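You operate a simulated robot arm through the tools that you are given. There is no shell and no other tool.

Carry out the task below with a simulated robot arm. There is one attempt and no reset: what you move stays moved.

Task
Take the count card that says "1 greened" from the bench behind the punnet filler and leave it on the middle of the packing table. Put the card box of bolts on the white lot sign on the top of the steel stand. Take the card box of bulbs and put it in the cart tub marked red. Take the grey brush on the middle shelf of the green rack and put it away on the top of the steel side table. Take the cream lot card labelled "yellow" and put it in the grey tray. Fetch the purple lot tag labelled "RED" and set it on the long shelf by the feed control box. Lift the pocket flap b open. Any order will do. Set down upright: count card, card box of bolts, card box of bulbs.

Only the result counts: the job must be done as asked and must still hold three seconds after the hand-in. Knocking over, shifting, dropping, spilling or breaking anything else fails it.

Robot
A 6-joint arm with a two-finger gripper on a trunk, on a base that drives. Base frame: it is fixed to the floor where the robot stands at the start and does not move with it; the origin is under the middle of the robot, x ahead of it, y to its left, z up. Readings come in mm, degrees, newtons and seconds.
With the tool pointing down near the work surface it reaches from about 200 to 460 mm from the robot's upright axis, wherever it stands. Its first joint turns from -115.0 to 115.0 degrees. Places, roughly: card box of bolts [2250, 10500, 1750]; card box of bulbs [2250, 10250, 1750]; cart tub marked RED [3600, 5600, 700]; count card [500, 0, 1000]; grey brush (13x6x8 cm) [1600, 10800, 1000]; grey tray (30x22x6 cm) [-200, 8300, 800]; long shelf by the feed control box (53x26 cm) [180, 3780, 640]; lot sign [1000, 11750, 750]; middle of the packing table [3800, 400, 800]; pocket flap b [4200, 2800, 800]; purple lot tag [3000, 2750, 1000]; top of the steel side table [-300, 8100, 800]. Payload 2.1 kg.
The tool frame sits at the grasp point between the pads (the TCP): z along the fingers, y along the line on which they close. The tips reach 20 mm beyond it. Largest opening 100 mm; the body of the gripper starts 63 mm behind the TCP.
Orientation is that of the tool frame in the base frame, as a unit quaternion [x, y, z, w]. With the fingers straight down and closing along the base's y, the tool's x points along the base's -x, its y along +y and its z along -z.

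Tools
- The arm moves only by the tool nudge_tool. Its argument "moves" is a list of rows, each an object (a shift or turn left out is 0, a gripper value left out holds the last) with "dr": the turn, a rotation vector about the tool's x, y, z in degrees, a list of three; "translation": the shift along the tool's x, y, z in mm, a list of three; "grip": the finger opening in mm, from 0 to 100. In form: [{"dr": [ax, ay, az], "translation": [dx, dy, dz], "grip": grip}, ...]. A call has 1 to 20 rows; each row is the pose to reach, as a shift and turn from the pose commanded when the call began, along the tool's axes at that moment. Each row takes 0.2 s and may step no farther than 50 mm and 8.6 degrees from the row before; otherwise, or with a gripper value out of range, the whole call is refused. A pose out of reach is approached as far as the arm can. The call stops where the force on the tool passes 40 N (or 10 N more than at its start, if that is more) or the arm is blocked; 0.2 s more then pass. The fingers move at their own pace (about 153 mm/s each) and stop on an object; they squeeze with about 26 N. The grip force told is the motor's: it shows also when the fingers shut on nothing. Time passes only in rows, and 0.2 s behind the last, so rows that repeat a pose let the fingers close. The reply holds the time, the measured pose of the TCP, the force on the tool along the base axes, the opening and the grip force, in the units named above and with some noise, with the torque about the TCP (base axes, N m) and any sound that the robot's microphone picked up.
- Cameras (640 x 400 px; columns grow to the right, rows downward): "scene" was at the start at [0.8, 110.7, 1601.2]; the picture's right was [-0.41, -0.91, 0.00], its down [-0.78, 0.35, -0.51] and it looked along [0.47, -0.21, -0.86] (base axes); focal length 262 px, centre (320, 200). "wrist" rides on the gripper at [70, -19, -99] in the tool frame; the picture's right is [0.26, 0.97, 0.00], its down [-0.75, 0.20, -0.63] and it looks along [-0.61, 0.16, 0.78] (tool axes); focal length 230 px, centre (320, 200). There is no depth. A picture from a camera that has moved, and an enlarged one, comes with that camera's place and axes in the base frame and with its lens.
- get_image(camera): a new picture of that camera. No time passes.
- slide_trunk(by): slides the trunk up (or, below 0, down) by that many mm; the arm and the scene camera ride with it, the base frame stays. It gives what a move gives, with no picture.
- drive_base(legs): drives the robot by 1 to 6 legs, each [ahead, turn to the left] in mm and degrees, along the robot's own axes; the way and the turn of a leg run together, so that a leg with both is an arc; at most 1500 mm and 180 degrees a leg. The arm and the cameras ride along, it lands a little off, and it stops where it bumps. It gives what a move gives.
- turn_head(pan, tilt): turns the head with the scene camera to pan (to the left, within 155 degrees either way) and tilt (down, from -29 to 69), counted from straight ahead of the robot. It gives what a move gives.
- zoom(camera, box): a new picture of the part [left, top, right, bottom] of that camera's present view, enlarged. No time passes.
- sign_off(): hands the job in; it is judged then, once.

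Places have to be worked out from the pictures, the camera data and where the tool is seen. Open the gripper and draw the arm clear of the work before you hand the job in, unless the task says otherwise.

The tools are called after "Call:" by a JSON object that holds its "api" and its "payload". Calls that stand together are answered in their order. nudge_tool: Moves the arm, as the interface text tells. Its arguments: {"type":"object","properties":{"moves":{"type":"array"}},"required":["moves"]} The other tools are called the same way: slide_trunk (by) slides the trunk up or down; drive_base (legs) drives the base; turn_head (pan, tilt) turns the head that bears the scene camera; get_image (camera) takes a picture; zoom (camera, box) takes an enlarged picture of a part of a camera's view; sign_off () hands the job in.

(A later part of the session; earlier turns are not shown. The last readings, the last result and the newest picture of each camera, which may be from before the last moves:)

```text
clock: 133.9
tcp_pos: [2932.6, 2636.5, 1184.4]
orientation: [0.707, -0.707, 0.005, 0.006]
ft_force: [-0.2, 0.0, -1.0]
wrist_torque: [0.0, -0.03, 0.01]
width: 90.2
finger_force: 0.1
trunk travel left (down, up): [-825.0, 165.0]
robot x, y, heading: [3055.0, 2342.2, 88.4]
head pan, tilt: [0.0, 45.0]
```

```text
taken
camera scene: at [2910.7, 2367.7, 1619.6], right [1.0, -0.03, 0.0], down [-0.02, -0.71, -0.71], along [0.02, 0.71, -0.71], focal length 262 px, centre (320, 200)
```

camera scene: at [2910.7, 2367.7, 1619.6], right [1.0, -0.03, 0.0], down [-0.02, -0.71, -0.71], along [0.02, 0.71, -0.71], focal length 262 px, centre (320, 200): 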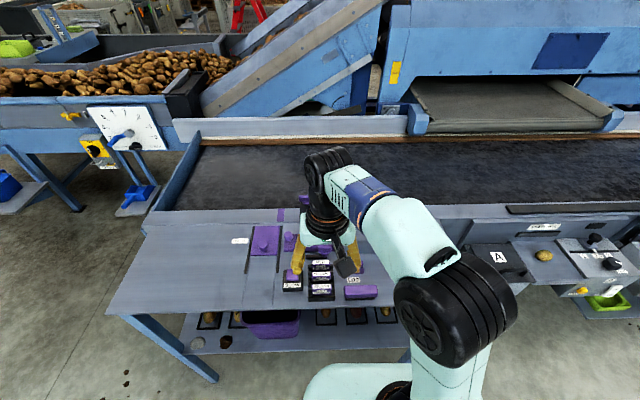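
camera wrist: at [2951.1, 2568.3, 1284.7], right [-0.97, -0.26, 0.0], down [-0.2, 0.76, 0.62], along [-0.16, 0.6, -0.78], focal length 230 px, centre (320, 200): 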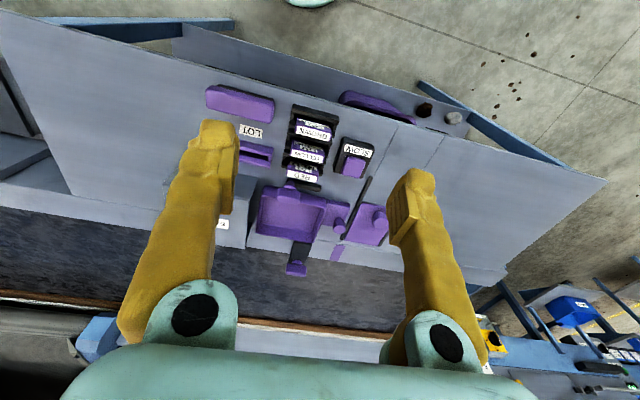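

Now the tags lie between the fingers in the wrist view. Zooming for measuring.

Call:
{"api": "zoom", "payload": {"camera": "wrist", "box": [230, 80, 400, 230]}}

Call:
{"api": "zoom", "payload": {"camera": "scene", "box": [270, 230, 400, 310]}}

```text
2.67 times, centred on (315, 155) of wrist
camera zoom: at [2951.1, 2568.3, 1284.7], right [-0.97, -0.26, 0.0], down [-0.2, 0.76, 0.62], along [-0.16, 0.6, -0.78], focal length 614 px, centre (333, 320)
```

zoom: 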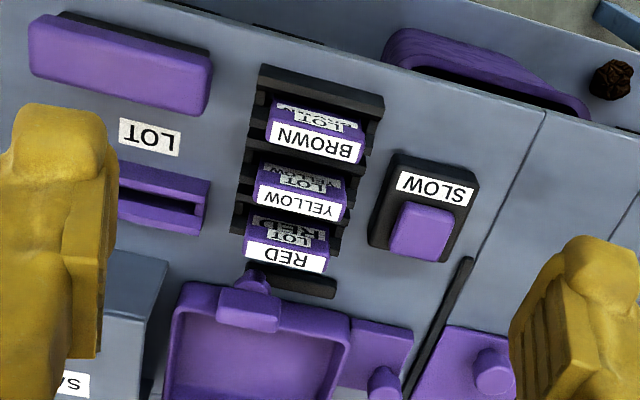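

```text
4.92 times, centred on (335, 270) of scene
camera zoom: at [2910.7, 2367.7, 1619.6], right [1.0, -0.03, 0.0], down [-0.02, -0.71, -0.71], along [0.02, 0.71, -0.71], focal length 1288 px, centre (246, -145)
```

zoom: 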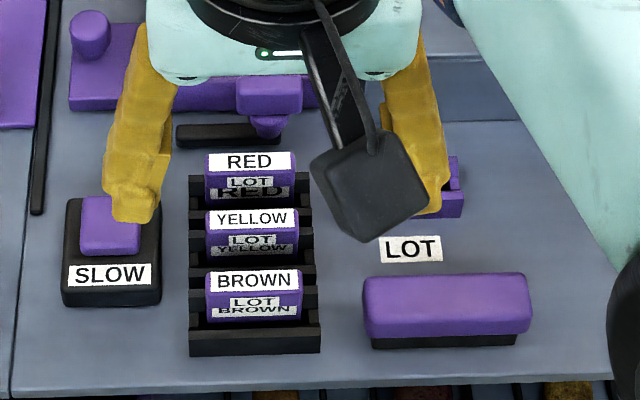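

RED tag: x 2901–2949, y 2755–2768, top z≈981, rack walls to about 952. I move over it with a 66 mm opening (also trimming a 0.9° tilt), then look.

Call:
{"api": "nudge_tool", "payload": {"moves": [{"translation": [-40, 3, 0], "dr": [0, -0.9, 0], "grip": 66}, {"translation": [-80, 7, 0], "dr": [0, -0.9, 0]}, {"translation": [-123, 7, 10], "dr": [0, -0.9, 0]}, {"translation": [-123, 7, 50], "dr": [0, -0.9, 0]}, {"translation": [-123, 7, 90], "dr": [0, -0.9, 0]}, {"translation": [-123, 7, 130], "dr": [0, -0.9, 0]}, {"translation": [-123, 7, 130], "dr": [0, -0.9, 0]}]}}

Call:
{"api": "get_image", "payload": {"camera": "wrist"}}

```text
clock: 135.5
tcp_pos: [2924.9, 2761.9, 1050.6]
orientation: [-0.707, 0.707, 0.001, 0.001]
ft_force: [-0.5, -0.4, -0.1]
wrist_torque: [0.02, 0.01, 0.03]
width: 66.0
finger_force: 0.1
out of reach, approached as far as the arm can: row 3
trunk travel left (down, up): [-825.0, 165.0]
robot x, y, heading: [3050.7, 2344.1, 88.4]
head pan, tilt: [0.0, 45.0]
```

```text
taken
camera wrist: at [2944.5, 2691.0, 1150.1], right [-0.97, -0.26, 0.0], down [-0.2, 0.75, 0.63], along [-0.16, 0.61, -0.77], focal length 230 px, centre (320, 200)
```

wrist: 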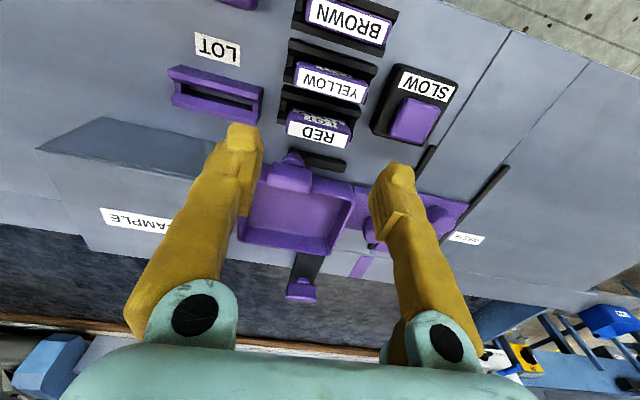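

Alignment is good (label centre at ≈2927, 2760). Descend to z≈974 and look before closing.

Call:
{"api": "nudge_tool", "payload": {"moves": [{"translation": [0, -1, 30]}, {"translation": [0, -1, 55]}, {"translation": [0, -1, 68]}, {"translation": [0, -1, 76]}, {"translation": [0, -1, 76]}]}}

Call:
{"api": "get_image", "payload": {"camera": "wrist"}}

```text
clock: 136.7
tcp_pos: [2925.4, 2762.0, 971.7]
orientation: [-0.707, 0.708, 0.002, 0.002]
ft_force: [0.4, 0.0, 0.1]
wrist_torque: [0.03, 0.02, 0.0]
width: 65.9
finger_force: 0.0
trunk travel left (down, up): [-825.0, 165.0]
robot x, y, heading: [3053.1, 2343.4, 88.4]
head pan, tilt: [0.0, 45.0]
```

```text
taken
camera wrist: at [2945.1, 2689.9, 1072.1], right [-0.97, -0.26, 0.0], down [-0.2, 0.75, 0.63], along [-0.16, 0.61, -0.78], focal length 230 px, centre (320, 200)
```

wrist: 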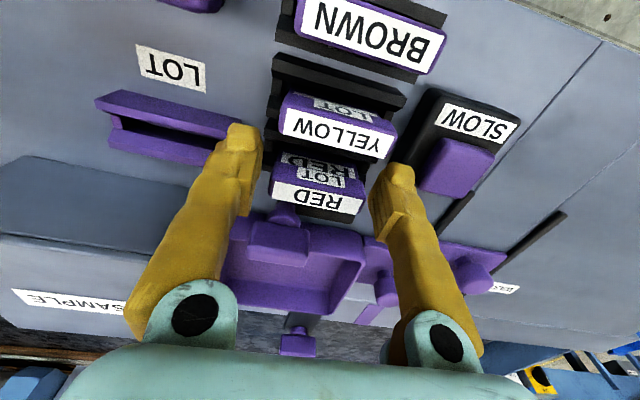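

The RED tag is between the pads; close.

Call:
{"api": "nudge_tool", "payload": {"moves": [{"grip": 50}, {"grip": 30}, {"grip": 20}, {"grip": 20}, {"grip": 20}]}}

Call:
{"api": "get_image", "payload": {"camera": "wrist"}}

```text
clock: 137.9
tcp_pos: [2924.9, 2761.1, 973.5]
orientation: [0.707, -0.707, 0.0, 0.0]
ft_force: [0.5, -0.1, -0.4]
wrist_torque: [-0.02, 0.01, 0.0]
width: 50.8
finger_force: 25.8
trunk travel left (down, up): [-825.0, 165.0]
robot x, y, heading: [3051.2, 2343.3, 88.2]
head pan, tilt: [0.0, 45.0]
```

```text
taken
camera wrist: at [2945.1, 2690.0, 1072.3], right [-0.97, -0.26, 0.0], down [-0.2, 0.75, 0.63], along [-0.16, 0.61, -0.78], focal length 230 px, centre (320, 200)
```

wrist: 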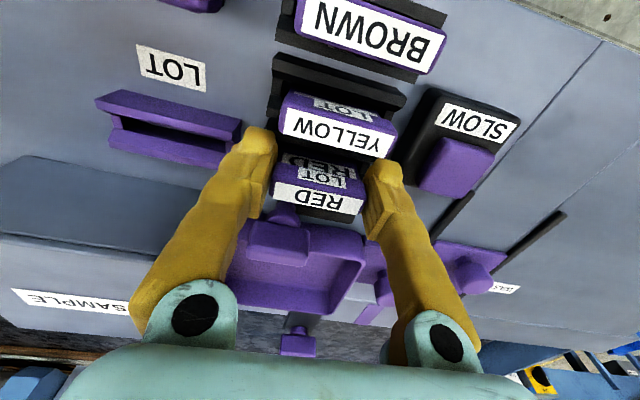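

Gripped at 50.8 mm. Lift straight up slowly.

Call:
{"api": "nudge_tool", "payload": {"moves": [{"translation": [0, 0, -8]}, {"translation": [0, 0, -18]}, {"translation": [0, 0, -30]}, {"translation": [0, 0, -50]}, {"translation": [0, 0, -80]}, {"translation": [0, 0, -110]}, {"translation": [0, 0, -110]}]}}

Call:
{"api": "get_image", "payload": {"camera": "wrist"}}

Call:
{"api": "get_image", "payload": {"camera": "scene"}}

```text
clock: 139.5
tcp_pos: [2924.1, 2758.6, 1085.4]
orientation: [0.707, -0.707, 0.0, 0.0]
ft_force: [0.6, 0.0, -0.5]
wrist_torque: [0.01, 0.0, 0.02]
width: 50.9
finger_force: 25.9
trunk travel left (down, up): [-825.0, 165.0]
robot x, y, heading: [3050.3, 2341.7, 88.5]
head pan, tilt: [0.0, 45.0]
```

```text
taken
camera wrist: at [2942.6, 2687.9, 1185.7], right [-0.97, -0.26, 0.0], down [-0.2, 0.75, 0.63], along [-0.16, 0.61, -0.78], focal length 230 px, centre (320, 200)
```

wrist: 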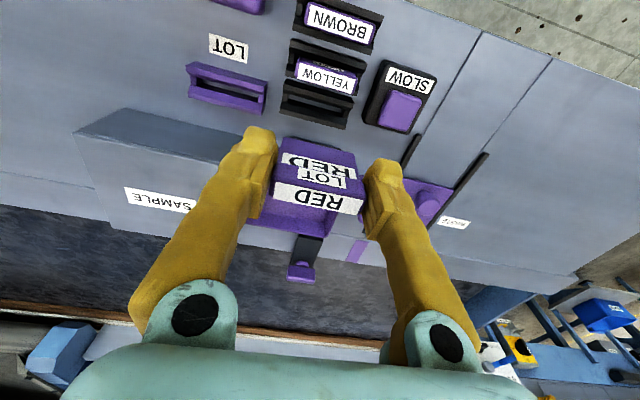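

```text
taken
camera scene: at [2910.6, 2368.1, 1619.6], right [1.0, -0.03, 0.0], down [-0.02, -0.71, -0.71], along [0.02, 0.71, -0.71], focal length 262 px, centre (320, 200)
```

scene: 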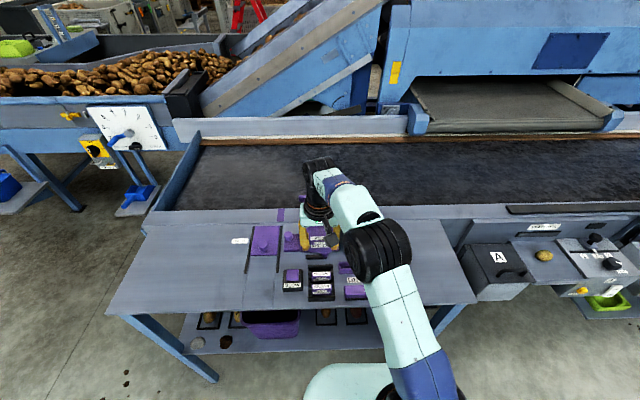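

Tag lifted cleanly; its bottom is about 40 mm below the TCP. I draw it back, reverse from the stand and head toward the feed control box.

Call:
{"api": "nudge_tool", "payload": {"moves": [{"translation": [30, 0, -20]}, {"translation": [65, 0, -40]}, {"translation": [100, 0, -40]}, {"translation": [130, 0, -40]}, {"translation": [130, 0, -40]}]}}

Call:
{"api": "drive_base", "payload": {"legs": [[-350, 0], [0, 92], [1300, 0], [700, 0]]}}

Call:
{"api": "turn_head", "payload": {"pan": -60, "tilt": 28}}

Call:
{"api": "get_image", "payload": {"camera": "scene"}}

```text
clock: 140.7
tcp_pos: [2926.2, 2630.1, 1125.8]
orientation: [-0.707, 0.707, 0.0, 0.0]
ft_force: [-0.2, 0.6, -0.9]
wrist_torque: [-0.01, 0.0, -0.03]
width: 50.4
finger_force: 26.2
trunk travel left (down, up): [-825.0, 165.0]
robot x, y, heading: [3050.4, 2343.9, 88.2]
head pan, tilt: [0.0, 45.0]
```

```text
clock: 156.4
tcp_pos: [801.2, 1758.2, 1127.9]
orientation: [0.999, 0.038, -0.002, 0.0]
ft_force: [0.4, 0.2, -0.6]
wrist_torque: [-0.01, -0.01, 0.02]
width: 50.5
finger_force: 25.6
trunk travel left (down, up): [-825.0, 165.0]
robot x, y, heading: [1080.1, 1905.6, -177.6]
head pan, tilt: [0.0, 45.0]
```

```text
clock: 157.7
tcp_pos: [801.7, 1757.6, 1128.3]
orientation: [0.999, 0.038, -0.001, 0.0]
ft_force: [-0.3, -0.2, -0.3]
wrist_torque: [0.03, 0.03, -0.01]
width: 50.8
finger_force: 26.3
trunk travel left (down, up): [-825.0, 165.0]
robot x, y, heading: [1078.9, 1901.6, -177.6]
head pan, tilt: [-60.0, 28.0]
```

```text
taken
camera scene: at [1092.9, 1841.9, 1645.4], right [0.84, 0.54, 0.0], down [0.25, -0.4, -0.88], along [-0.48, 0.74, -0.47], focal length 262 px, centre (320, 200)
```

scene: 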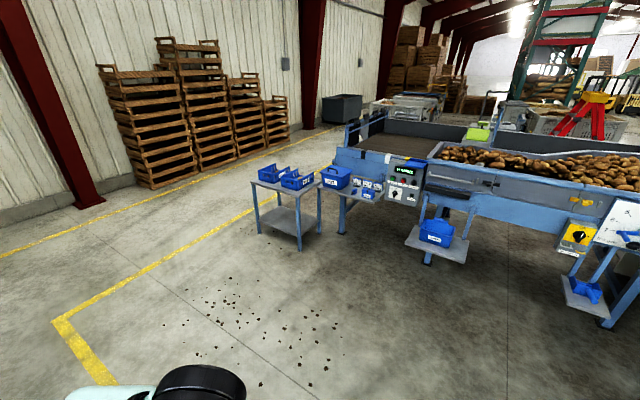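

Call:
{"api": "zoom", "payload": {"camera": "scene", "box": [240, 130, 480, 270]}}

```text
2.67 times, centred on (360, 200) of scene
camera zoom: at [1092.9, 1841.9, 1645.4], right [0.84, 0.54, 0.0], down [0.25, -0.4, -0.88], along [-0.48, 0.74, -0.47], focal length 698 px, centre (213, 200)
```

zoom: 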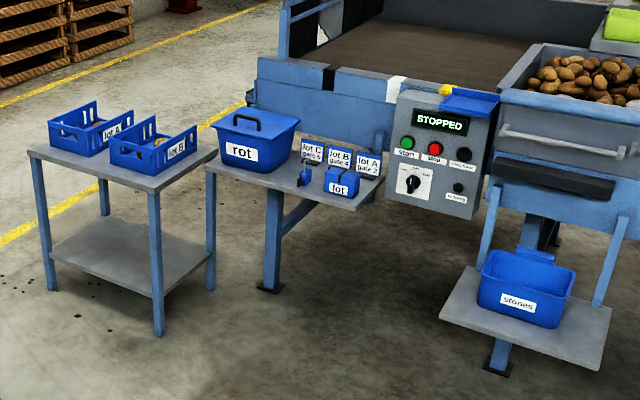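

The long shelf spans about x −70…467, front y≈3630, with the rot bin, three lot signs and some small items. I drive up in front of it.

Call:
{"api": "drive_base", "payload": {"legs": [[810, 0], [0, -92.4], [1270, 0]]}}

Call:
{"api": "turn_head", "payload": {"pan": 0, "tilt": 45}}

Call:
{"api": "get_image", "payload": {"camera": "scene"}}

Call:
{"api": "zoom", "payload": {"camera": "scene", "box": [160, 150, 440, 320]}}

```text
clock: 172.1
tcp_pos: [126.4, 3435.3, 1127.0]
orientation: [0.715, -0.699, 0.0, 0.0]
ft_force: [-0.6, -0.1, 0.1]
wrist_torque: [0.02, -0.02, 0.03]
width: 51.1
finger_force: 26.8
trunk travel left (down, up): [-825.0, 165.0]
robot x, y, heading: [259.7, 3149.4, 89.7]
head pan, tilt: [-60.0, 28.0]
```

```text
clock: 173.4
tcp_pos: [126.2, 3435.2, 1127.9]
orientation: [0.714, -0.7, -0.001, 0.0]
ft_force: [0.2, 0.6, -0.2]
wrist_torque: [0.01, -0.01, -0.01]
width: 50.4
finger_force: 26.1
trunk travel left (down, up): [-825.0, 165.0]
robot x, y, heading: [257.9, 3147.1, 89.5]
head pan, tilt: [0.0, 45.0]
```

```text
taken
camera scene: at [118.2, 3172.9, 1619.6], right [1.0, -0.01, 0.0], down [-0.01, -0.71, -0.71], along [0.01, 0.71, -0.71], focal length 262 px, centre (320, 200)
```

scene: 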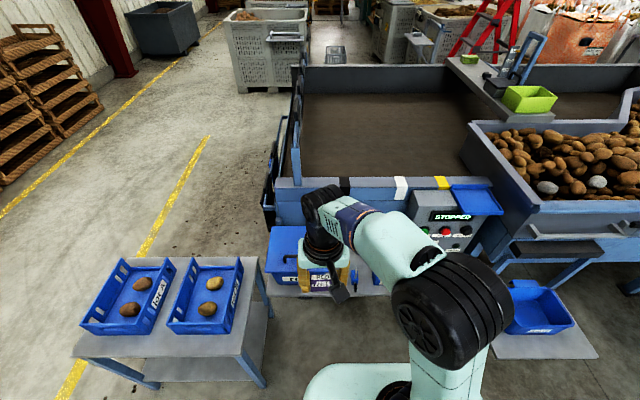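

```text
2.29 times, centred on (300, 235) of scene
camera zoom: at [118.2, 3172.9, 1619.6], right [1.0, -0.01, 0.0], down [-0.01, -0.71, -0.71], along [0.01, 0.71, -0.71], focal length 598 px, centre (366, 120)
```

zoom: 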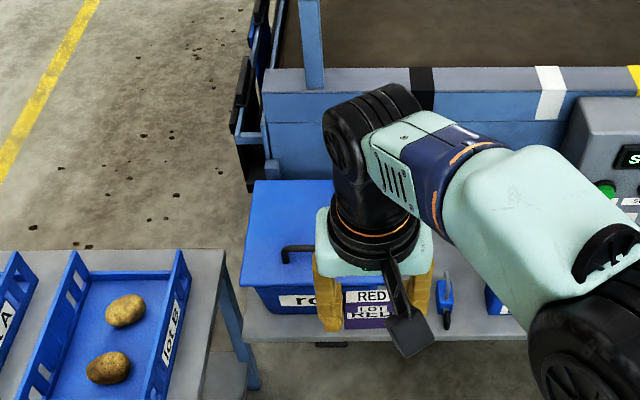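

I check the shelf with the wrist camera.

Call:
{"api": "get_image", "payload": {"camera": "wrist"}}

Call:
{"api": "zoom", "payload": {"camera": "wrist", "box": [130, 80, 450, 280]}}

```text
taken
camera wrist: at [148.4, 3365.1, 1227.0], right [-0.96, -0.28, 0.0], down [-0.22, 0.74, 0.63], along [-0.18, 0.61, -0.78], focal length 230 px, centre (320, 200)
```

wrist: 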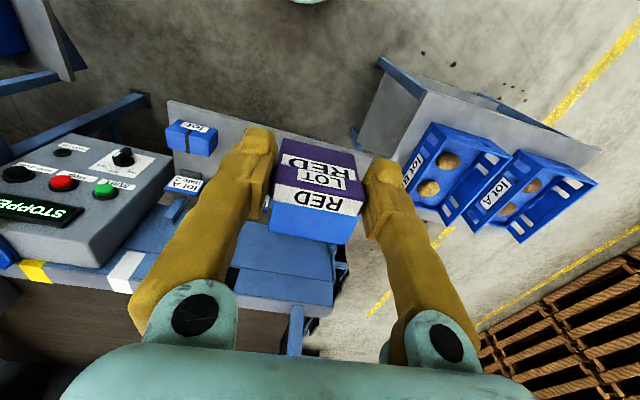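

```text
2.00 times, centred on (290, 180) of wrist
camera zoom: at [148.4, 3365.1, 1227.0], right [-0.96, -0.28, 0.0], down [-0.22, 0.74, 0.63], along [-0.18, 0.61, -0.78], focal length 460 px, centre (380, 240)
```

zoom: 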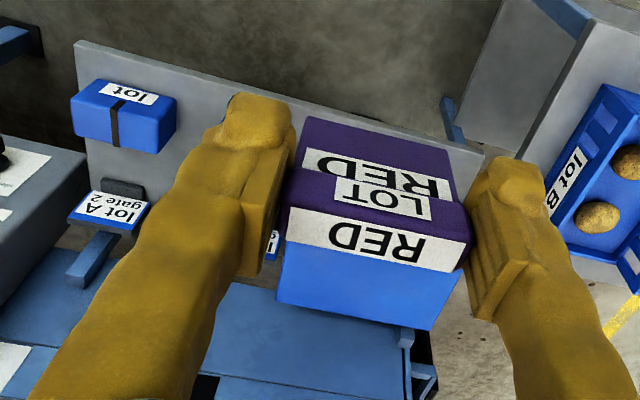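

The arm hides the shelf; I move it 220 mm to the right to see the shelf from the head camera.

Call:
{"api": "nudge_tool", "payload": {"moves": [{"translation": [0, -40, 0]}, {"translation": [0, -80, 0]}, {"translation": [0, -120, 0]}, {"translation": [0, -160, 0]}, {"translation": [0, -200, 0]}, {"translation": [0, -230, 0]}, {"translation": [0, -230, 0]}]}}

Call:
{"api": "turn_head", "payload": {"pan": 5, "tilt": 50}}

Call:
{"api": "get_image", "payload": {"camera": "scene"}}

Call:
{"api": "zoom", "payload": {"camera": "scene", "box": [240, 130, 480, 280]}}

Call:
{"api": "get_image", "payload": {"camera": "wrist"}}

```text
clock: 175.0
tcp_pos: [357.0, 3441.7, 1129.2]
orientation: [0.715, -0.699, -0.002, -0.001]
ft_force: [-0.4, -1.2, -0.5]
wrist_torque: [-0.02, 0.01, -0.01]
width: 50.7
finger_force: 25.8
trunk travel left (down, up): [-825.0, 165.0]
robot x, y, heading: [259.6, 3153.9, 89.3]
head pan, tilt: [0.0, 45.0]
```

```text
clock: 175.7
tcp_pos: [359.0, 3442.3, 1127.7]
orientation: [0.715, -0.699, -0.001, -0.001]
ft_force: [0.8, 0.1, -0.4]
wrist_torque: [0.02, -0.02, -0.02]
width: 50.7
finger_force: 26.5
trunk travel left (down, up): [-825.0, 165.0]
robot x, y, heading: [258.6, 3150.3, 89.5]
head pan, tilt: [5.0, 50.0]
```

```text
taken
camera scene: at [111.2, 3168.3, 1612.7], right [1.0, 0.08, 0.0], down [0.06, -0.76, -0.64], along [-0.05, 0.64, -0.77], focal length 262 px, centre (320, 200)
```

scene: 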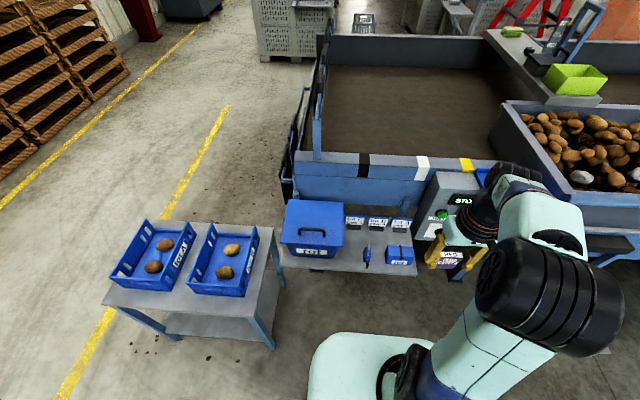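

```text
2.67 times, centred on (360, 205) of scene
camera zoom: at [111.2, 3168.3, 1612.7], right [1.0, 0.08, 0.0], down [0.06, -0.76, -0.64], along [-0.05, 0.64, -0.77], focal length 698 px, centre (213, 187)
```

zoom: 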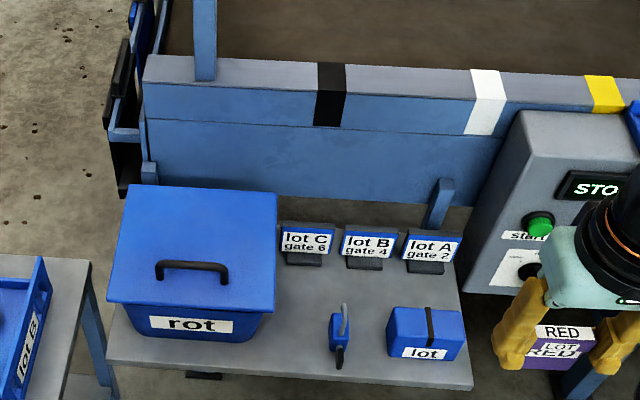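

```text
taken
camera wrist: at [378.4, 3371.7, 1228.0], right [-0.96, -0.28, 0.0], down [-0.22, 0.74, 0.63], along [-0.18, 0.61, -0.78], focal length 230 px, centre (320, 200)
```

wrist: 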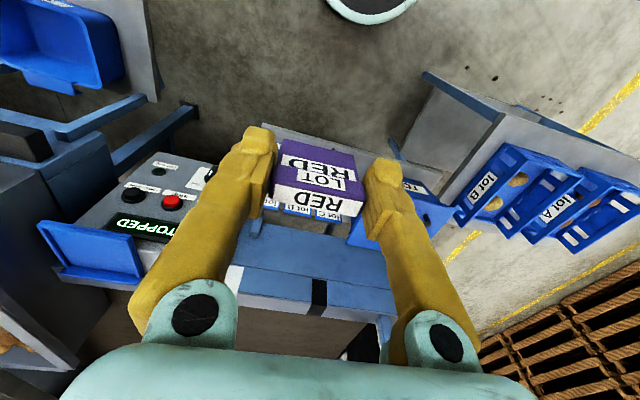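

Free spot between the rot bin and the blue tool, in front of the lot C sign: about (220, 3748), shelf z≈660. I drive 165 mm closer, bring the tag over to x≈220 and lower the trunk.

Call:
{"api": "drive_base", "payload": {"legs": [[165, 0]]}}

Call:
{"api": "nudge_tool", "payload": {"moves": [{"translation": [-1, 40, 0]}, {"translation": [-2, 80, 0]}, {"translation": [-3, 120, 0]}, {"translation": [-3, 140, 0]}, {"translation": [-3, 140, 0]}]}}

Call:
{"api": "slide_trunk", "payload": {"by": -225}}

Call:
{"api": "get_image", "payload": {"camera": "wrist"}}

Call:
{"api": "get_image", "payload": {"camera": "scene"}}

```text
clock: 177.1
tcp_pos: [358.8, 3607.7, 1129.7]
orientation: [0.715, -0.699, -0.001, 0.0]
ft_force: [1.1, 0.3, -0.1]
wrist_torque: [0.02, 0.01, 0.0]
width: 50.7
finger_force: 25.9
trunk travel left (down, up): [-825.0, 165.0]
robot x, y, heading: [257.2, 3316.4, 89.6]
head pan, tilt: [5.0, 50.0]
```

```text
clock: 178.3
tcp_pos: [219.5, 3607.1, 1127.7]
orientation: [0.716, -0.698, -0.001, -0.001]
ft_force: [0.1, -1.1, -0.5]
wrist_torque: [-0.06, 0.01, 0.01]
width: 50.6
finger_force: 26.1
trunk travel left (down, up): [-825.0, 165.0]
robot x, y, heading: [258.9, 3315.3, 89.4]
head pan, tilt: [5.0, 50.0]
```

```text
clock: 180.7
tcp_pos: [220.2, 3607.9, 901.7]
orientation: [0.715, -0.699, -0.001, -0.001]
ft_force: [-0.4, 0.0, 0.3]
wrist_torque: [0.02, 0.01, 0.01]
width: 50.8
finger_force: 25.9
trunk travel left (down, up): [-600.0, 390.0]
robot x, y, heading: [257.2, 3320.0, 89.8]
head pan, tilt: [5.0, 50.0]
```

```text
taken
camera wrist: at [240.9, 3537.6, 1001.7], right [-0.96, -0.28, 0.0], down [-0.22, 0.74, 0.63], along [-0.18, 0.61, -0.78], focal length 230 px, centre (320, 200)
```

wrist: 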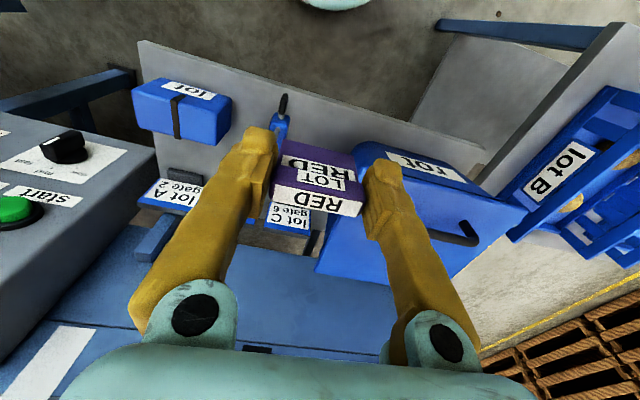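

```text
taken
camera scene: at [112.8, 3334.4, 1387.7], right [1.0, 0.08, 0.0], down [0.06, -0.76, -0.64], along [-0.05, 0.64, -0.77], focal length 262 px, centre (320, 200)
```

scene: 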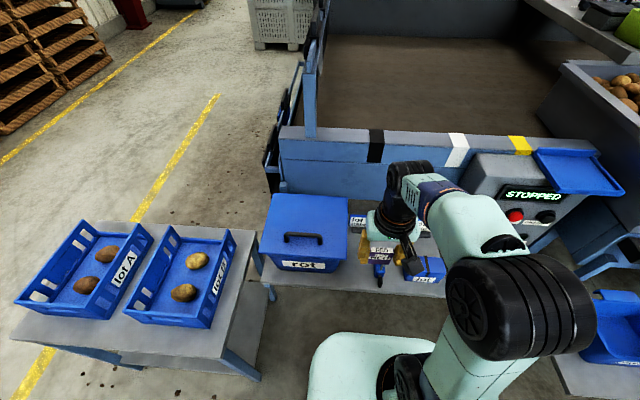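

Better triangulation gives the shelf at z≈640. I bring the tag over (218, 3762) at the present height, then check.

Call:
{"api": "nudge_tool", "payload": {"moves": [{"translation": [-40, 0, 0]}, {"translation": [-80, -1, 0]}, {"translation": [-120, -2, 0]}, {"translation": [-154, -2, 0]}, {"translation": [-154, -2, 40]}, {"translation": [-154, -2, 80]}, {"translation": [-154, -2, 110]}, {"translation": [-154, -2, 110]}]}}

Call:
{"api": "get_image", "payload": {"camera": "wrist"}}

Call:
{"api": "zoom", "payload": {"camera": "scene", "box": [240, 170, 480, 320]}}

```text
clock: 182.5
tcp_pos: [216.2, 3763.6, 792.6]
orientation: [0.716, -0.698, 0.0, 0.0]
ft_force: [-0.3, 0.8, -1.2]
wrist_torque: [0.01, -0.02, -0.05]
width: 50.5
finger_force: 26.3
trunk travel left (down, up): [-600.0, 390.0]
robot x, y, heading: [258.8, 3318.7, 89.7]
head pan, tilt: [5.0, 50.0]
```

```text
taken
camera wrist: at [238.3, 3692.9, 892.7], right [-0.96, -0.28, 0.0], down [-0.22, 0.74, 0.63], along [-0.18, 0.61, -0.78], focal length 230 px, centre (320, 200)
```

wrist: 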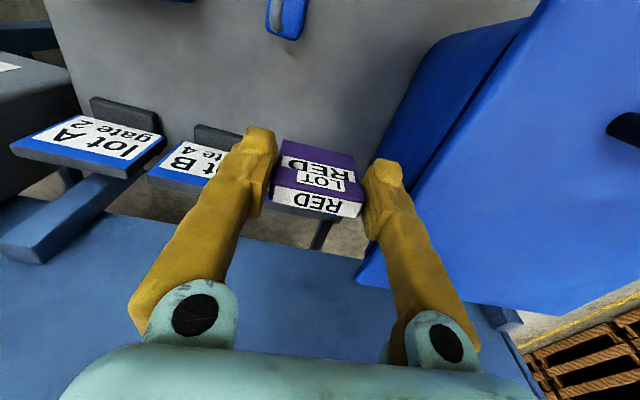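

```text
2.67 times, centred on (360, 245) of scene
camera zoom: at [112.7, 3334.4, 1387.7], right [1.0, 0.08, 0.0], down [0.06, -0.76, -0.64], along [-0.05, 0.64, -0.77], focal length 698 px, centre (213, 80)
```

zoom: 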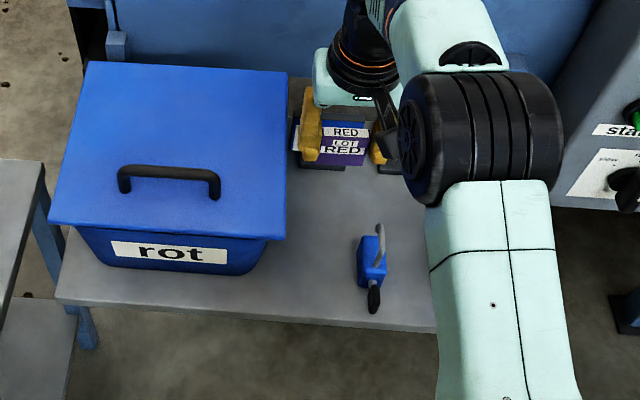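

Spot is clear; shift 6 mm right for bin clearance and descend to just above the shelf.

Call:
{"api": "nudge_tool", "payload": {"moves": [{"translation": [0, -6, 0]}, {"translation": [0, -6, 35]}, {"translation": [0, -6, 65]}, {"translation": [0, -6, 85]}, {"translation": [0, -6, 98]}, {"translation": [0, -6, 98]}]}}

Call:
{"api": "get_image", "payload": {"camera": "wrist"}}

Call:
{"api": "zoom", "payload": {"camera": "scene", "box": [300, 170, 420, 270]}}

```text
clock: 183.9
tcp_pos: [224.4, 3760.7, 695.2]
orientation: [0.715, -0.699, -0.001, 0.0]
ft_force: [0.3, 0.6, -0.3]
wrist_torque: [-0.01, 0.0, -0.01]
width: 50.6
finger_force: 26.2
trunk travel left (down, up): [-600.0, 390.0]
robot x, y, heading: [259.7, 3319.9, 89.4]
head pan, tilt: [5.0, 50.0]
```

```text
taken
camera wrist: at [244.2, 3690.6, 794.5], right [-0.96, -0.28, 0.0], down [-0.22, 0.74, 0.63], along [-0.18, 0.61, -0.78], focal length 230 px, centre (320, 200)
```

wrist: 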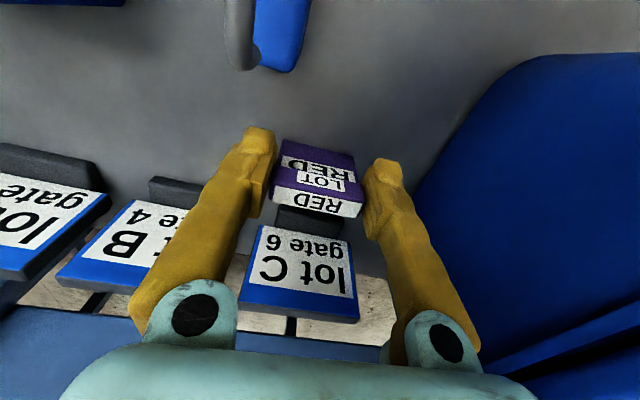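

```text
4.00 times, centred on (360, 220) of scene
camera zoom: at [112.8, 3334.4, 1387.7], right [1.0, 0.08, 0.0], down [0.06, -0.76, -0.64], along [-0.05, 0.64, -0.77], focal length 1046 px, centre (160, 120)
```

zoom: 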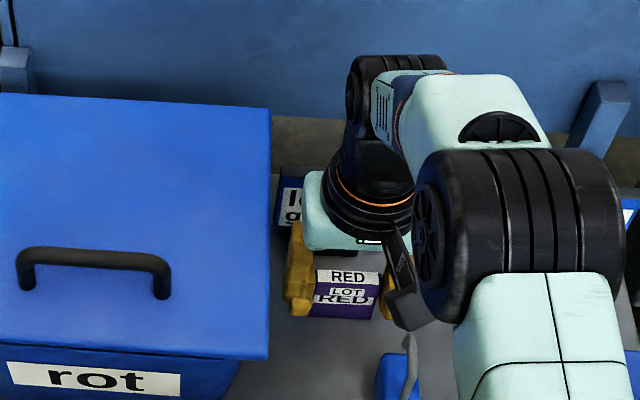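

Close to the shelf; lower in small steps until contact.

Call:
{"api": "nudge_tool", "payload": {"moves": [{"translation": [0, 0, 3]}, {"translation": [0, 0, 6]}, {"translation": [0, 0, 8]}, {"translation": [0, 0, 8]}]}}

Call:
{"api": "nudge_tool", "payload": {"moves": [{"translation": [0, 0, 2]}, {"translation": [0, 0, 4]}, {"translation": [0, 0, 4]}]}}

```text
clock: 184.9
tcp_pos: [224.2, 3760.5, 688.2]
orientation: [0.716, -0.698, -0.003, -0.002]
ft_force: [-1.6, 2.5, 19.2]
wrist_torque: [0.23, 0.06, 0.02]
width: 50.3
finger_force: 25.7
trunk travel left (down, up): [-600.0, 390.0]
robot x, y, heading: [258.4, 3317.6, 89.8]
head pan, tilt: [5.0, 50.0]
```

```text
clock: 185.7
tcp_pos: [222.3, 3760.0, 683.9]
orientation: [0.715, -0.699, -0.002, -0.001]
ft_force: [-4.3, -0.4, 19.3]
wrist_torque: [0.12, 0.14, 0.01]
width: 50.2
finger_force: 26.3
trunk travel left (down, up): [-600.0, 390.0]
robot x, y, heading: [260.9, 3318.5, 89.4]
head pan, tilt: [5.0, 50.0]
```

Contact with the shelf (19 N). Ease 1 mm up and open gently.

Call:
{"api": "nudge_tool", "payload": {"moves": [{"translation": [0, 0, -1.5]}, {"translation": [0, 0, -1.5]}, {"translation": [0, 0, -1.5], "grip": 54}, {"translation": [0, 0, -1.5], "grip": 58}, {"translation": [0, 0, -1.5], "grip": 62}, {"translation": [0, 0, -1.5], "grip": 62}]}}

Call:
{"api": "get_image", "payload": {"camera": "wrist"}}

```text
clock: 187.1
tcp_pos: [224.5, 3761.8, 682.6]
orientation: [0.715, -0.699, 0.0, 0.0]
ft_force: [0.4, -0.5, 0.5]
wrist_torque: [0.01, 0.02, 0.01]
width: 61.7
finger_force: 0.1
trunk travel left (down, up): [-600.0, 390.0]
robot x, y, heading: [260.8, 3318.5, 89.5]
head pan, tilt: [5.0, 50.0]
```

```text
taken
camera wrist: at [245.0, 3692.0, 782.6], right [-0.96, -0.28, 0.0], down [-0.22, 0.74, 0.63], along [-0.18, 0.61, -0.78], focal length 230 px, centre (320, 200)
```

wrist: 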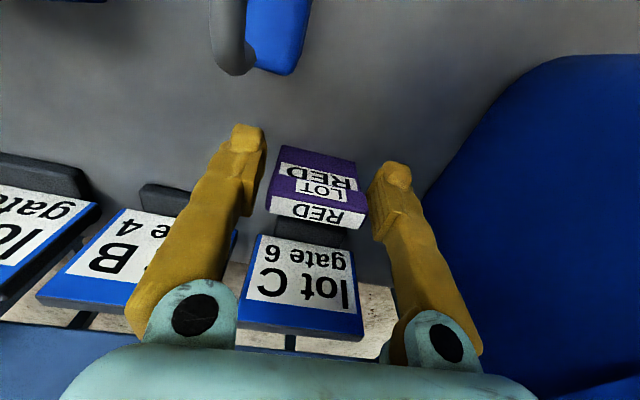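

The tag stands by itself. Raise straight up and withdraw.

Call:
{"api": "nudge_tool", "payload": {"moves": [{"translation": [0, 0, -20]}, {"translation": [0, 0, -50]}, {"translation": [0, 0, -90]}, {"translation": [0, 0, -130]}, {"translation": [0, 0, -170]}, {"translation": [0, 0, -210]}, {"translation": [40, 0, -220]}, {"translation": [80, 0, -220]}, {"translation": [120, 0, -220]}, {"translation": [150, 0, -220]}, {"translation": [150, 0, -220]}]}}

Call:
{"api": "zoom", "payload": {"camera": "scene", "box": [240, 170, 480, 320]}}

Call:
{"api": "get_image", "payload": {"camera": "wrist"}}

```text
clock: 189.5
tcp_pos: [228.9, 3612.5, 903.6]
orientation: [0.716, -0.698, -0.001, -0.001]
ft_force: [-0.4, -0.1, 0.2]
wrist_torque: [-0.01, 0.03, -0.01]
width: 62.0
finger_force: 0.0
trunk travel left (down, up): [-600.0, 390.0]
robot x, y, heading: [259.0, 3317.9, 89.4]
head pan, tilt: [5.0, 50.0]
```

```text
2.67 times, centred on (360, 245) of scene
camera zoom: at [112.6, 3334.9, 1387.7], right [1.0, 0.08, 0.0], down [0.06, -0.76, -0.64], along [-0.05, 0.64, -0.77], focal length 698 px, centre (213, 80)
```

zoom: 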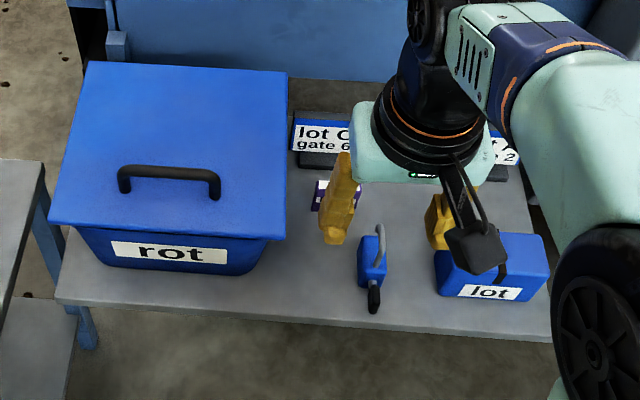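

```text
taken
camera wrist: at [249.8, 3542.6, 1003.3], right [-0.96, -0.28, 0.0], down [-0.22, 0.74, 0.63], along [-0.18, 0.61, -0.78], focal length 230 px, centre (320, 200)
```

wrist: 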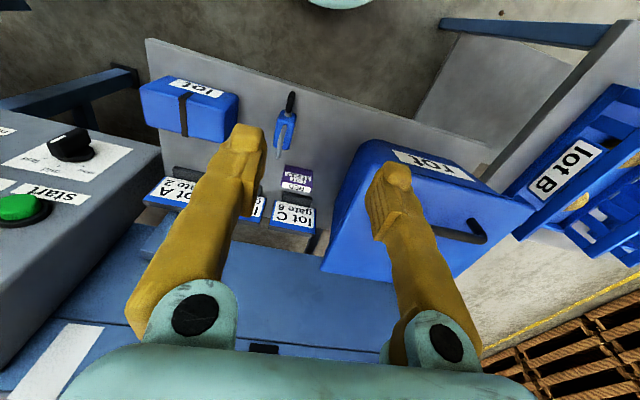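

The RED tag is on the shelf. Next I back away, raise the trunk and look for the way to the far end (y 8–12 m).

Call:
{"api": "drive_base", "payload": {"legs": [[-500, 0]]}}

Call:
{"api": "slide_trunk", "payload": {"by": 225}}

Call:
{"api": "turn_head", "payload": {"pan": 20, "tilt": 15}}

Call:
{"api": "get_image", "payload": {"camera": "scene"}}

Call:
{"api": "zoom", "payload": {"camera": "scene", "box": [200, 60, 520, 260]}}

```text
clock: 192.4
tcp_pos: [225.9, 3124.7, 904.3]
orientation: [0.711, -0.703, -0.002, -0.001]
ft_force: [0.6, 0.1, -0.6]
wrist_torque: [0.0, 0.0, -0.01]
width: 61.7
finger_force: 0.0
trunk travel left (down, up): [-600.0, 390.0]
robot x, y, heading: [254.1, 2831.2, 88.9]
head pan, tilt: [5.0, 50.0]
```

```text
clock: 194.8
tcp_pos: [225.8, 3126.3, 1129.4]
orientation: [0.711, -0.704, 0.0, -0.001]
ft_force: [0.0, -0.7, 0.4]
wrist_torque: [0.03, 0.04, -0.01]
width: 62.0
finger_force: 0.2
trunk travel left (down, up): [-825.0, 165.0]
robot x, y, heading: [254.4, 2829.3, 89.0]
head pan, tilt: [5.0, 50.0]
```

```text
clock: 195.8
tcp_pos: [226.7, 3125.9, 1129.3]
orientation: [0.711, -0.703, 0.0, -0.001]
ft_force: [0.2, 0.0, 0.6]
wrist_torque: [0.03, -0.01, -0.02]
width: 62.1
finger_force: 0.1
trunk travel left (down, up): [-825.0, 165.0]
robot x, y, heading: [255.5, 2830.0, 88.9]
head pan, tilt: [20.0, 15.0]
```

```text
taken
camera scene: at [81.0, 2860.8, 1666.3], right [0.95, 0.32, 0.0], down [0.08, -0.25, -0.97], along [-0.31, 0.91, -0.26], focal length 262 px, centre (320, 200)
```

scene: 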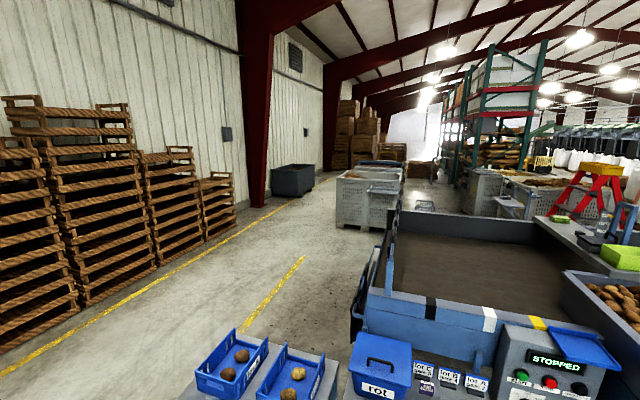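

```text
2.00 times, centred on (360, 160) of scene
camera zoom: at [81.0, 2860.8, 1666.3], right [0.95, 0.32, 0.0], down [0.08, -0.25, -0.97], along [-0.31, 0.91, -0.26], focal length 523 px, centre (240, 280)
```

zoom: 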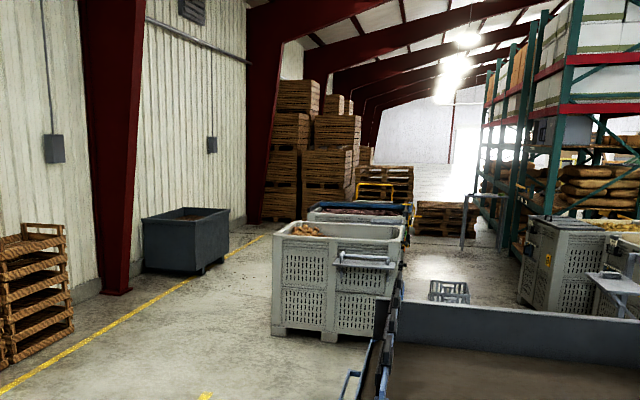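

A clear lane runs along x≈−1750 past the white bins. I drive west, then north along it.

Call:
{"api": "drive_base", "payload": {"legs": [[0, 91], [1000, 0], [1000, 0], [0, -90], [1400, 0], [1400, 0]]}}

Call:
{"api": "turn_head", "payload": {"pan": 0, "tilt": 15}}

Call:
{"api": "get_image", "payload": {"camera": "scene"}}

```text
clock: 226.9
tcp_pos: [-1633.0, 6018.6, 1128.4]
orientation: [-0.702, 0.712, 0.001, 0.001]
ft_force: [0.0, 0.2, 0.4]
wrist_torque: [0.0, -0.01, 0.01]
width: 62.1
finger_force: 0.1
trunk travel left (down, up): [-825.0, 165.0]
robot x, y, heading: [-1614.3, 5719.6, 87.0]
head pan, tilt: [20.0, 15.0]
```

```text
clock: 227.7
tcp_pos: [-1632.2, 6018.0, 1129.1]
orientation: [-0.702, 0.712, 0.0, 0.0]
ft_force: [-0.3, 0.3, 0.3]
wrist_torque: [0.0, 0.01, 0.02]
width: 62.0
finger_force: 0.1
trunk travel left (down, up): [-825.0, 165.0]
robot x, y, heading: [-1612.8, 5719.7, 87.4]
head pan, tilt: [0.0, 15.0]
```

```text
taken
camera scene: at [-1752.4, 5760.9, 1666.4], right [1.0, -0.05, 0.0], down [-0.01, -0.26, -0.97], along [0.05, 0.96, -0.26], focal length 262 px, centre (320, 200)
```

scene: 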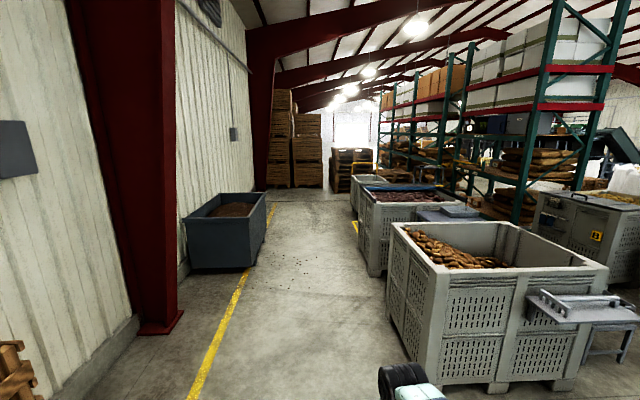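

I see the bins; a steel table seems to stand behind the first bin. Zooming.

Call:
{"api": "zoom", "payload": {"camera": "scene", "box": [340, 120, 640, 300]}}

Call:
{"api": "zoom", "payload": {"camera": "scene", "box": [240, 70, 480, 230]}}

```text
2.13 times, centred on (490, 210) of scene
camera zoom: at [-1752.4, 5760.9, 1666.4], right [1.0, -0.05, 0.0], down [-0.01, -0.26, -0.97], along [0.05, 0.96, -0.26], focal length 558 px, centre (-43, 179)
```

zoom: 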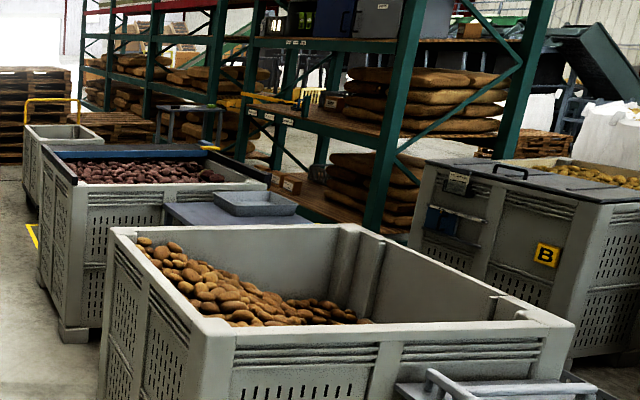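

```text
2.50 times, centred on (360, 150) of scene
camera zoom: at [-1752.4, 5760.9, 1666.4], right [1.0, -0.05, 0.0], down [-0.01, -0.26, -0.97], along [0.05, 0.96, -0.26], focal length 654 px, centre (220, 325)
```

zoom: 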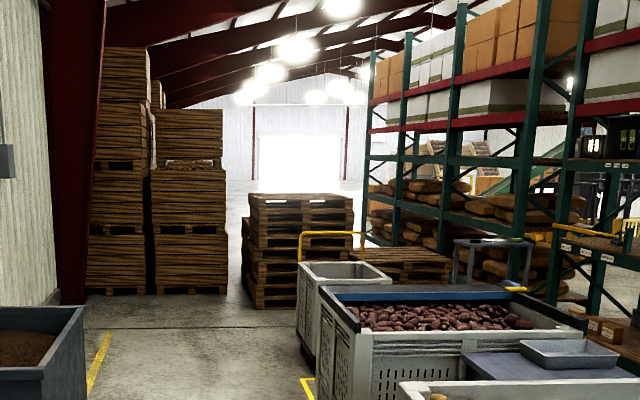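

The grey tray sits on a steel table between two bins. I continue north to y≈9800 and look east toward the racks.

Call:
{"api": "drive_base", "payload": {"legs": [[0, 5], [1400, 0], [1400, 0], [1300, 0]]}}

Call:
{"api": "turn_head", "payload": {"pan": -60, "tilt": 15}}

Call:
{"api": "get_image", "payload": {"camera": "scene"}}

Call:
{"api": "turn_head", "payload": {"pan": -130, "tilt": 20}}

Call:
{"api": "get_image", "payload": {"camera": "scene"}}

```text
clock: 247.9
tcp_pos: [-1861.6, 10104.8, 1129.1]
orientation: [0.726, -0.688, -0.001, -0.001]
ft_force: [-0.4, -0.1, -0.5]
wrist_torque: [0.0, 0.02, 0.02]
width: 61.9
finger_force: 0.0
trunk travel left (down, up): [-825.0, 165.0]
robot x, y, heading: [-1823.0, 9811.4, 91.0]
head pan, tilt: [0.0, 15.0]
```

```text
clock: 249.2
tcp_pos: [-1862.3, 10104.8, 1129.1]
orientation: [0.725, -0.689, 0.0, -0.001]
ft_force: [-0.7, 0.3, 0.5]
wrist_torque: [0.0, -0.01, 0.02]
width: 62.0
finger_force: 0.1
trunk travel left (down, up): [-825.0, 165.0]
robot x, y, heading: [-1822.8, 9812.6, 91.2]
head pan, tilt: [-60.0, 15.0]
```

```text
taken
camera scene: at [-1881.8, 9795.7, 1666.4], right [0.52, -0.86, 0.0], down [-0.22, -0.13, -0.97], along [0.83, 0.5, -0.26], focal length 262 px, centre (320, 200)
```

scene: 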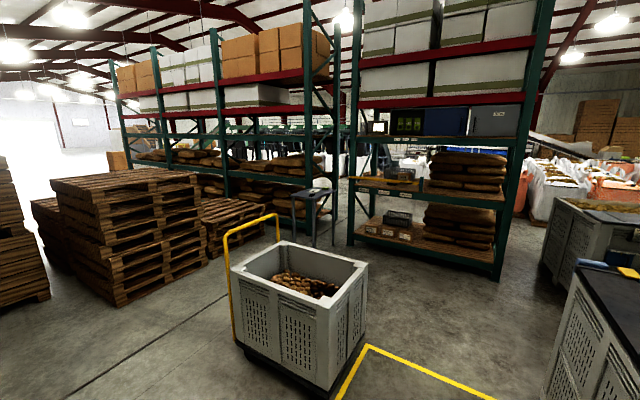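

```text
clock: 250.6
tcp_pos: [-1861.6, 10105.4, 1128.9]
orientation: [0.725, -0.689, -0.001, -0.001]
ft_force: [-0.1, 0.5, 0.1]
wrist_torque: [-0.02, 0.02, 0.0]
width: 62.0
finger_force: 0.1
trunk travel left (down, up): [-825.0, 165.0]
robot x, y, heading: [-1823.7, 9810.9, 91.2]
head pan, tilt: [-130.0, 20.0]
```

```text
taken
camera scene: at [-1889.0, 9688.8, 1658.3], right [-0.63, -0.78, 0.0], down [-0.27, 0.21, -0.94], along [0.73, -0.59, -0.34], focal length 262 px, centre (320, 200)
```

scene: 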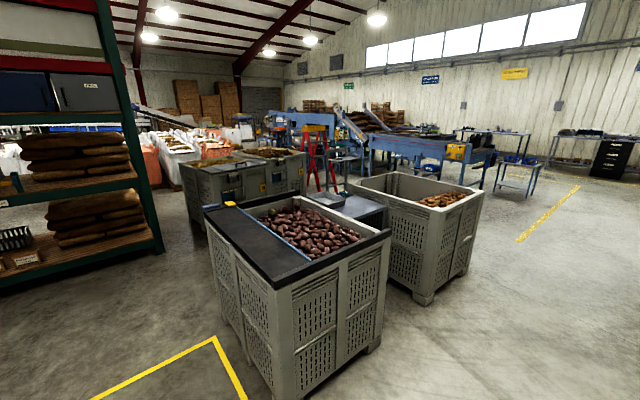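

Zooming in on the rack section with the shelves and labels and the small steel stand by it.

Call:
{"api": "turn_head", "payload": {"pan": -65, "tilt": 15}}

Call:
{"api": "zoom", "payload": {"camera": "scene", "box": [230, 80, 530, 280]}}

Call:
{"api": "zoom", "payload": {"camera": "scene", "box": [300, 90, 440, 190]}}

```text
clock: 251.9
tcp_pos: [-1862.3, 10105.0, 1129.1]
orientation: [0.725, -0.688, -0.001, -0.001]
ft_force: [-0.5, -0.4, 0.9]
wrist_torque: [-0.01, -0.01, 0.02]
width: 62.0
finger_force: 0.1
trunk travel left (down, up): [-825.0, 165.0]
robot x, y, heading: [-1821.0, 9811.4, 91.6]
head pan, tilt: [-65.0, 15.0]
```

```text
2.00 times, centred on (380, 180) of scene
camera zoom: at [-1877.8, 9788.2, 1666.4], right [0.44, -0.9, 0.0], down [-0.23, -0.11, -0.97], along [0.87, 0.43, -0.26], focal length 523 px, centre (200, 240)
```

zoom: 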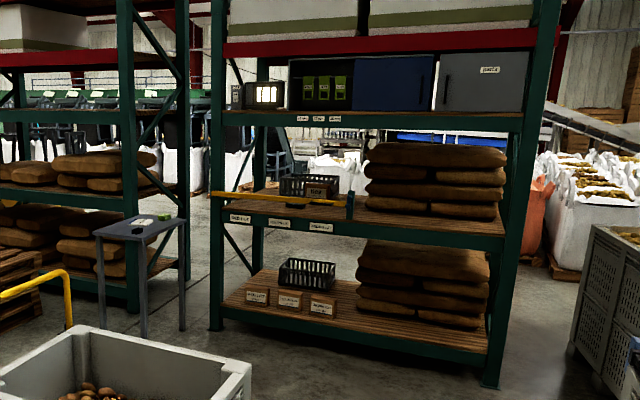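

```text
4.00 times, centred on (370, 140) of scene
camera zoom: at [-1877.8, 9788.2, 1666.4], right [0.44, -0.9, 0.0], down [-0.23, -0.11, -0.97], along [0.87, 0.43, -0.26], focal length 1046 px, centre (120, 440)
```

zoom: 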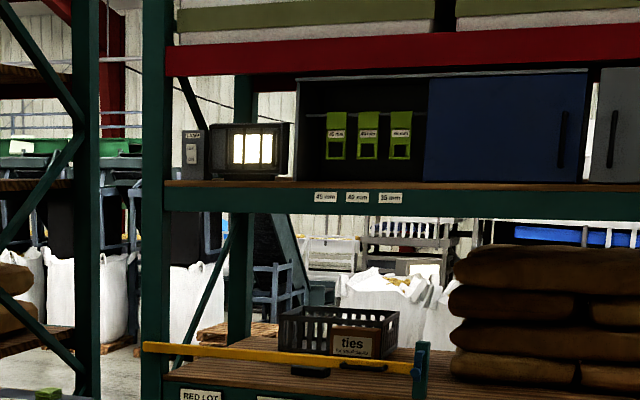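

The rack front face is at x≈1440 (y 9480–11315), the steel stand near (1020, 11700). A corridor at y≈9830 between the bin and the white cart leads there; I drive east.

Call:
{"api": "drive_base", "payload": {"legs": [[0, -91.5], [1300, 0]]}}

Call:
{"api": "turn_head", "payload": {"pan": 0, "tilt": 12}}

Call:
{"api": "get_image", "payload": {"camera": "scene"}}

Call:
{"api": "turn_head", "payload": {"pan": -70, "tilt": 25}}

Call:
{"api": "get_image", "payload": {"camera": "scene"}}

```text
clock: 262.2
tcp_pos: [-258.5, 9928.5, 1130.7]
orientation: [-0.049, 0.999, 0.001, 0.001]
ft_force: [0.4, 0.4, 0.4]
wrist_torque: [0.01, 0.03, -0.01]
width: 62.0
finger_force: 0.0
trunk travel left (down, up): [-825.0, 165.0]
robot x, y, heading: [-551.0, 9875.2, 3.8]
head pan, tilt: [-65.0, 15.0]
```

```text
clock: 263.5
tcp_pos: [-259.0, 9927.4, 1128.7]
orientation: [-0.05, 0.999, 0.0, 0.003]
ft_force: [0.1, 0.7, -0.3]
wrist_torque: [-0.03, 0.0, -0.01]
width: 61.7
finger_force: 0.0
trunk travel left (down, up): [-825.0, 165.0]
robot x, y, heading: [-549.8, 9873.4, 3.8]
head pan, tilt: [0.0, 12.0]
```

```text
taken
camera scene: at [-527.2, 10014.4, 1671.3], right [0.07, -1.0, 0.0], down [-0.21, -0.01, -0.98], along [0.98, 0.06, -0.21], focal length 262 px, centre (320, 200)
```

scene: 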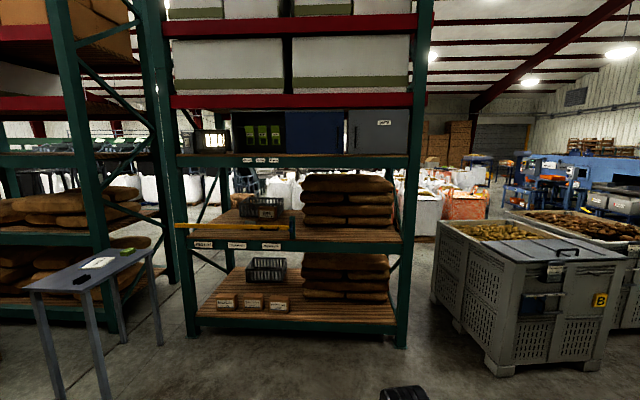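

```text
clock: 264.9
tcp_pos: [-259.3, 9927.2, 1128.2]
orientation: [-0.05, 0.999, 0.0, 0.001]
ft_force: [-0.4, -0.6, -0.2]
wrist_torque: [0.01, 0.01, -0.01]
width: 61.9
finger_force: 0.0
trunk travel left (down, up): [-825.0, 165.0]
robot x, y, heading: [-550.1, 9873.5, 3.7]
head pan, tilt: [-70.0, 25.0]
```

```text
taken
camera scene: at [-583.0, 9924.1, 1650.2], right [-0.91, -0.4, 0.0], down [-0.17, 0.39, -0.91], along [0.37, -0.83, -0.42], focal length 262 px, centre (320, 200)
```

scene: 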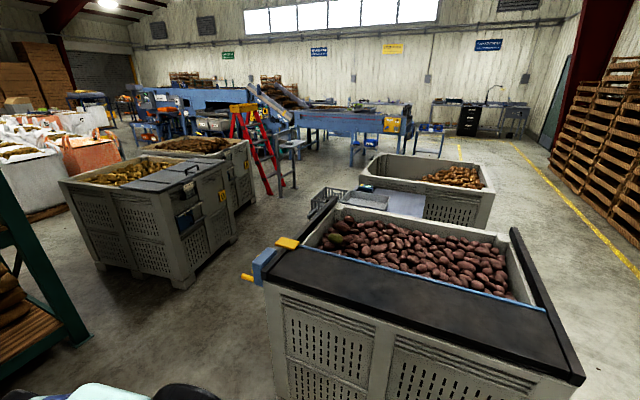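

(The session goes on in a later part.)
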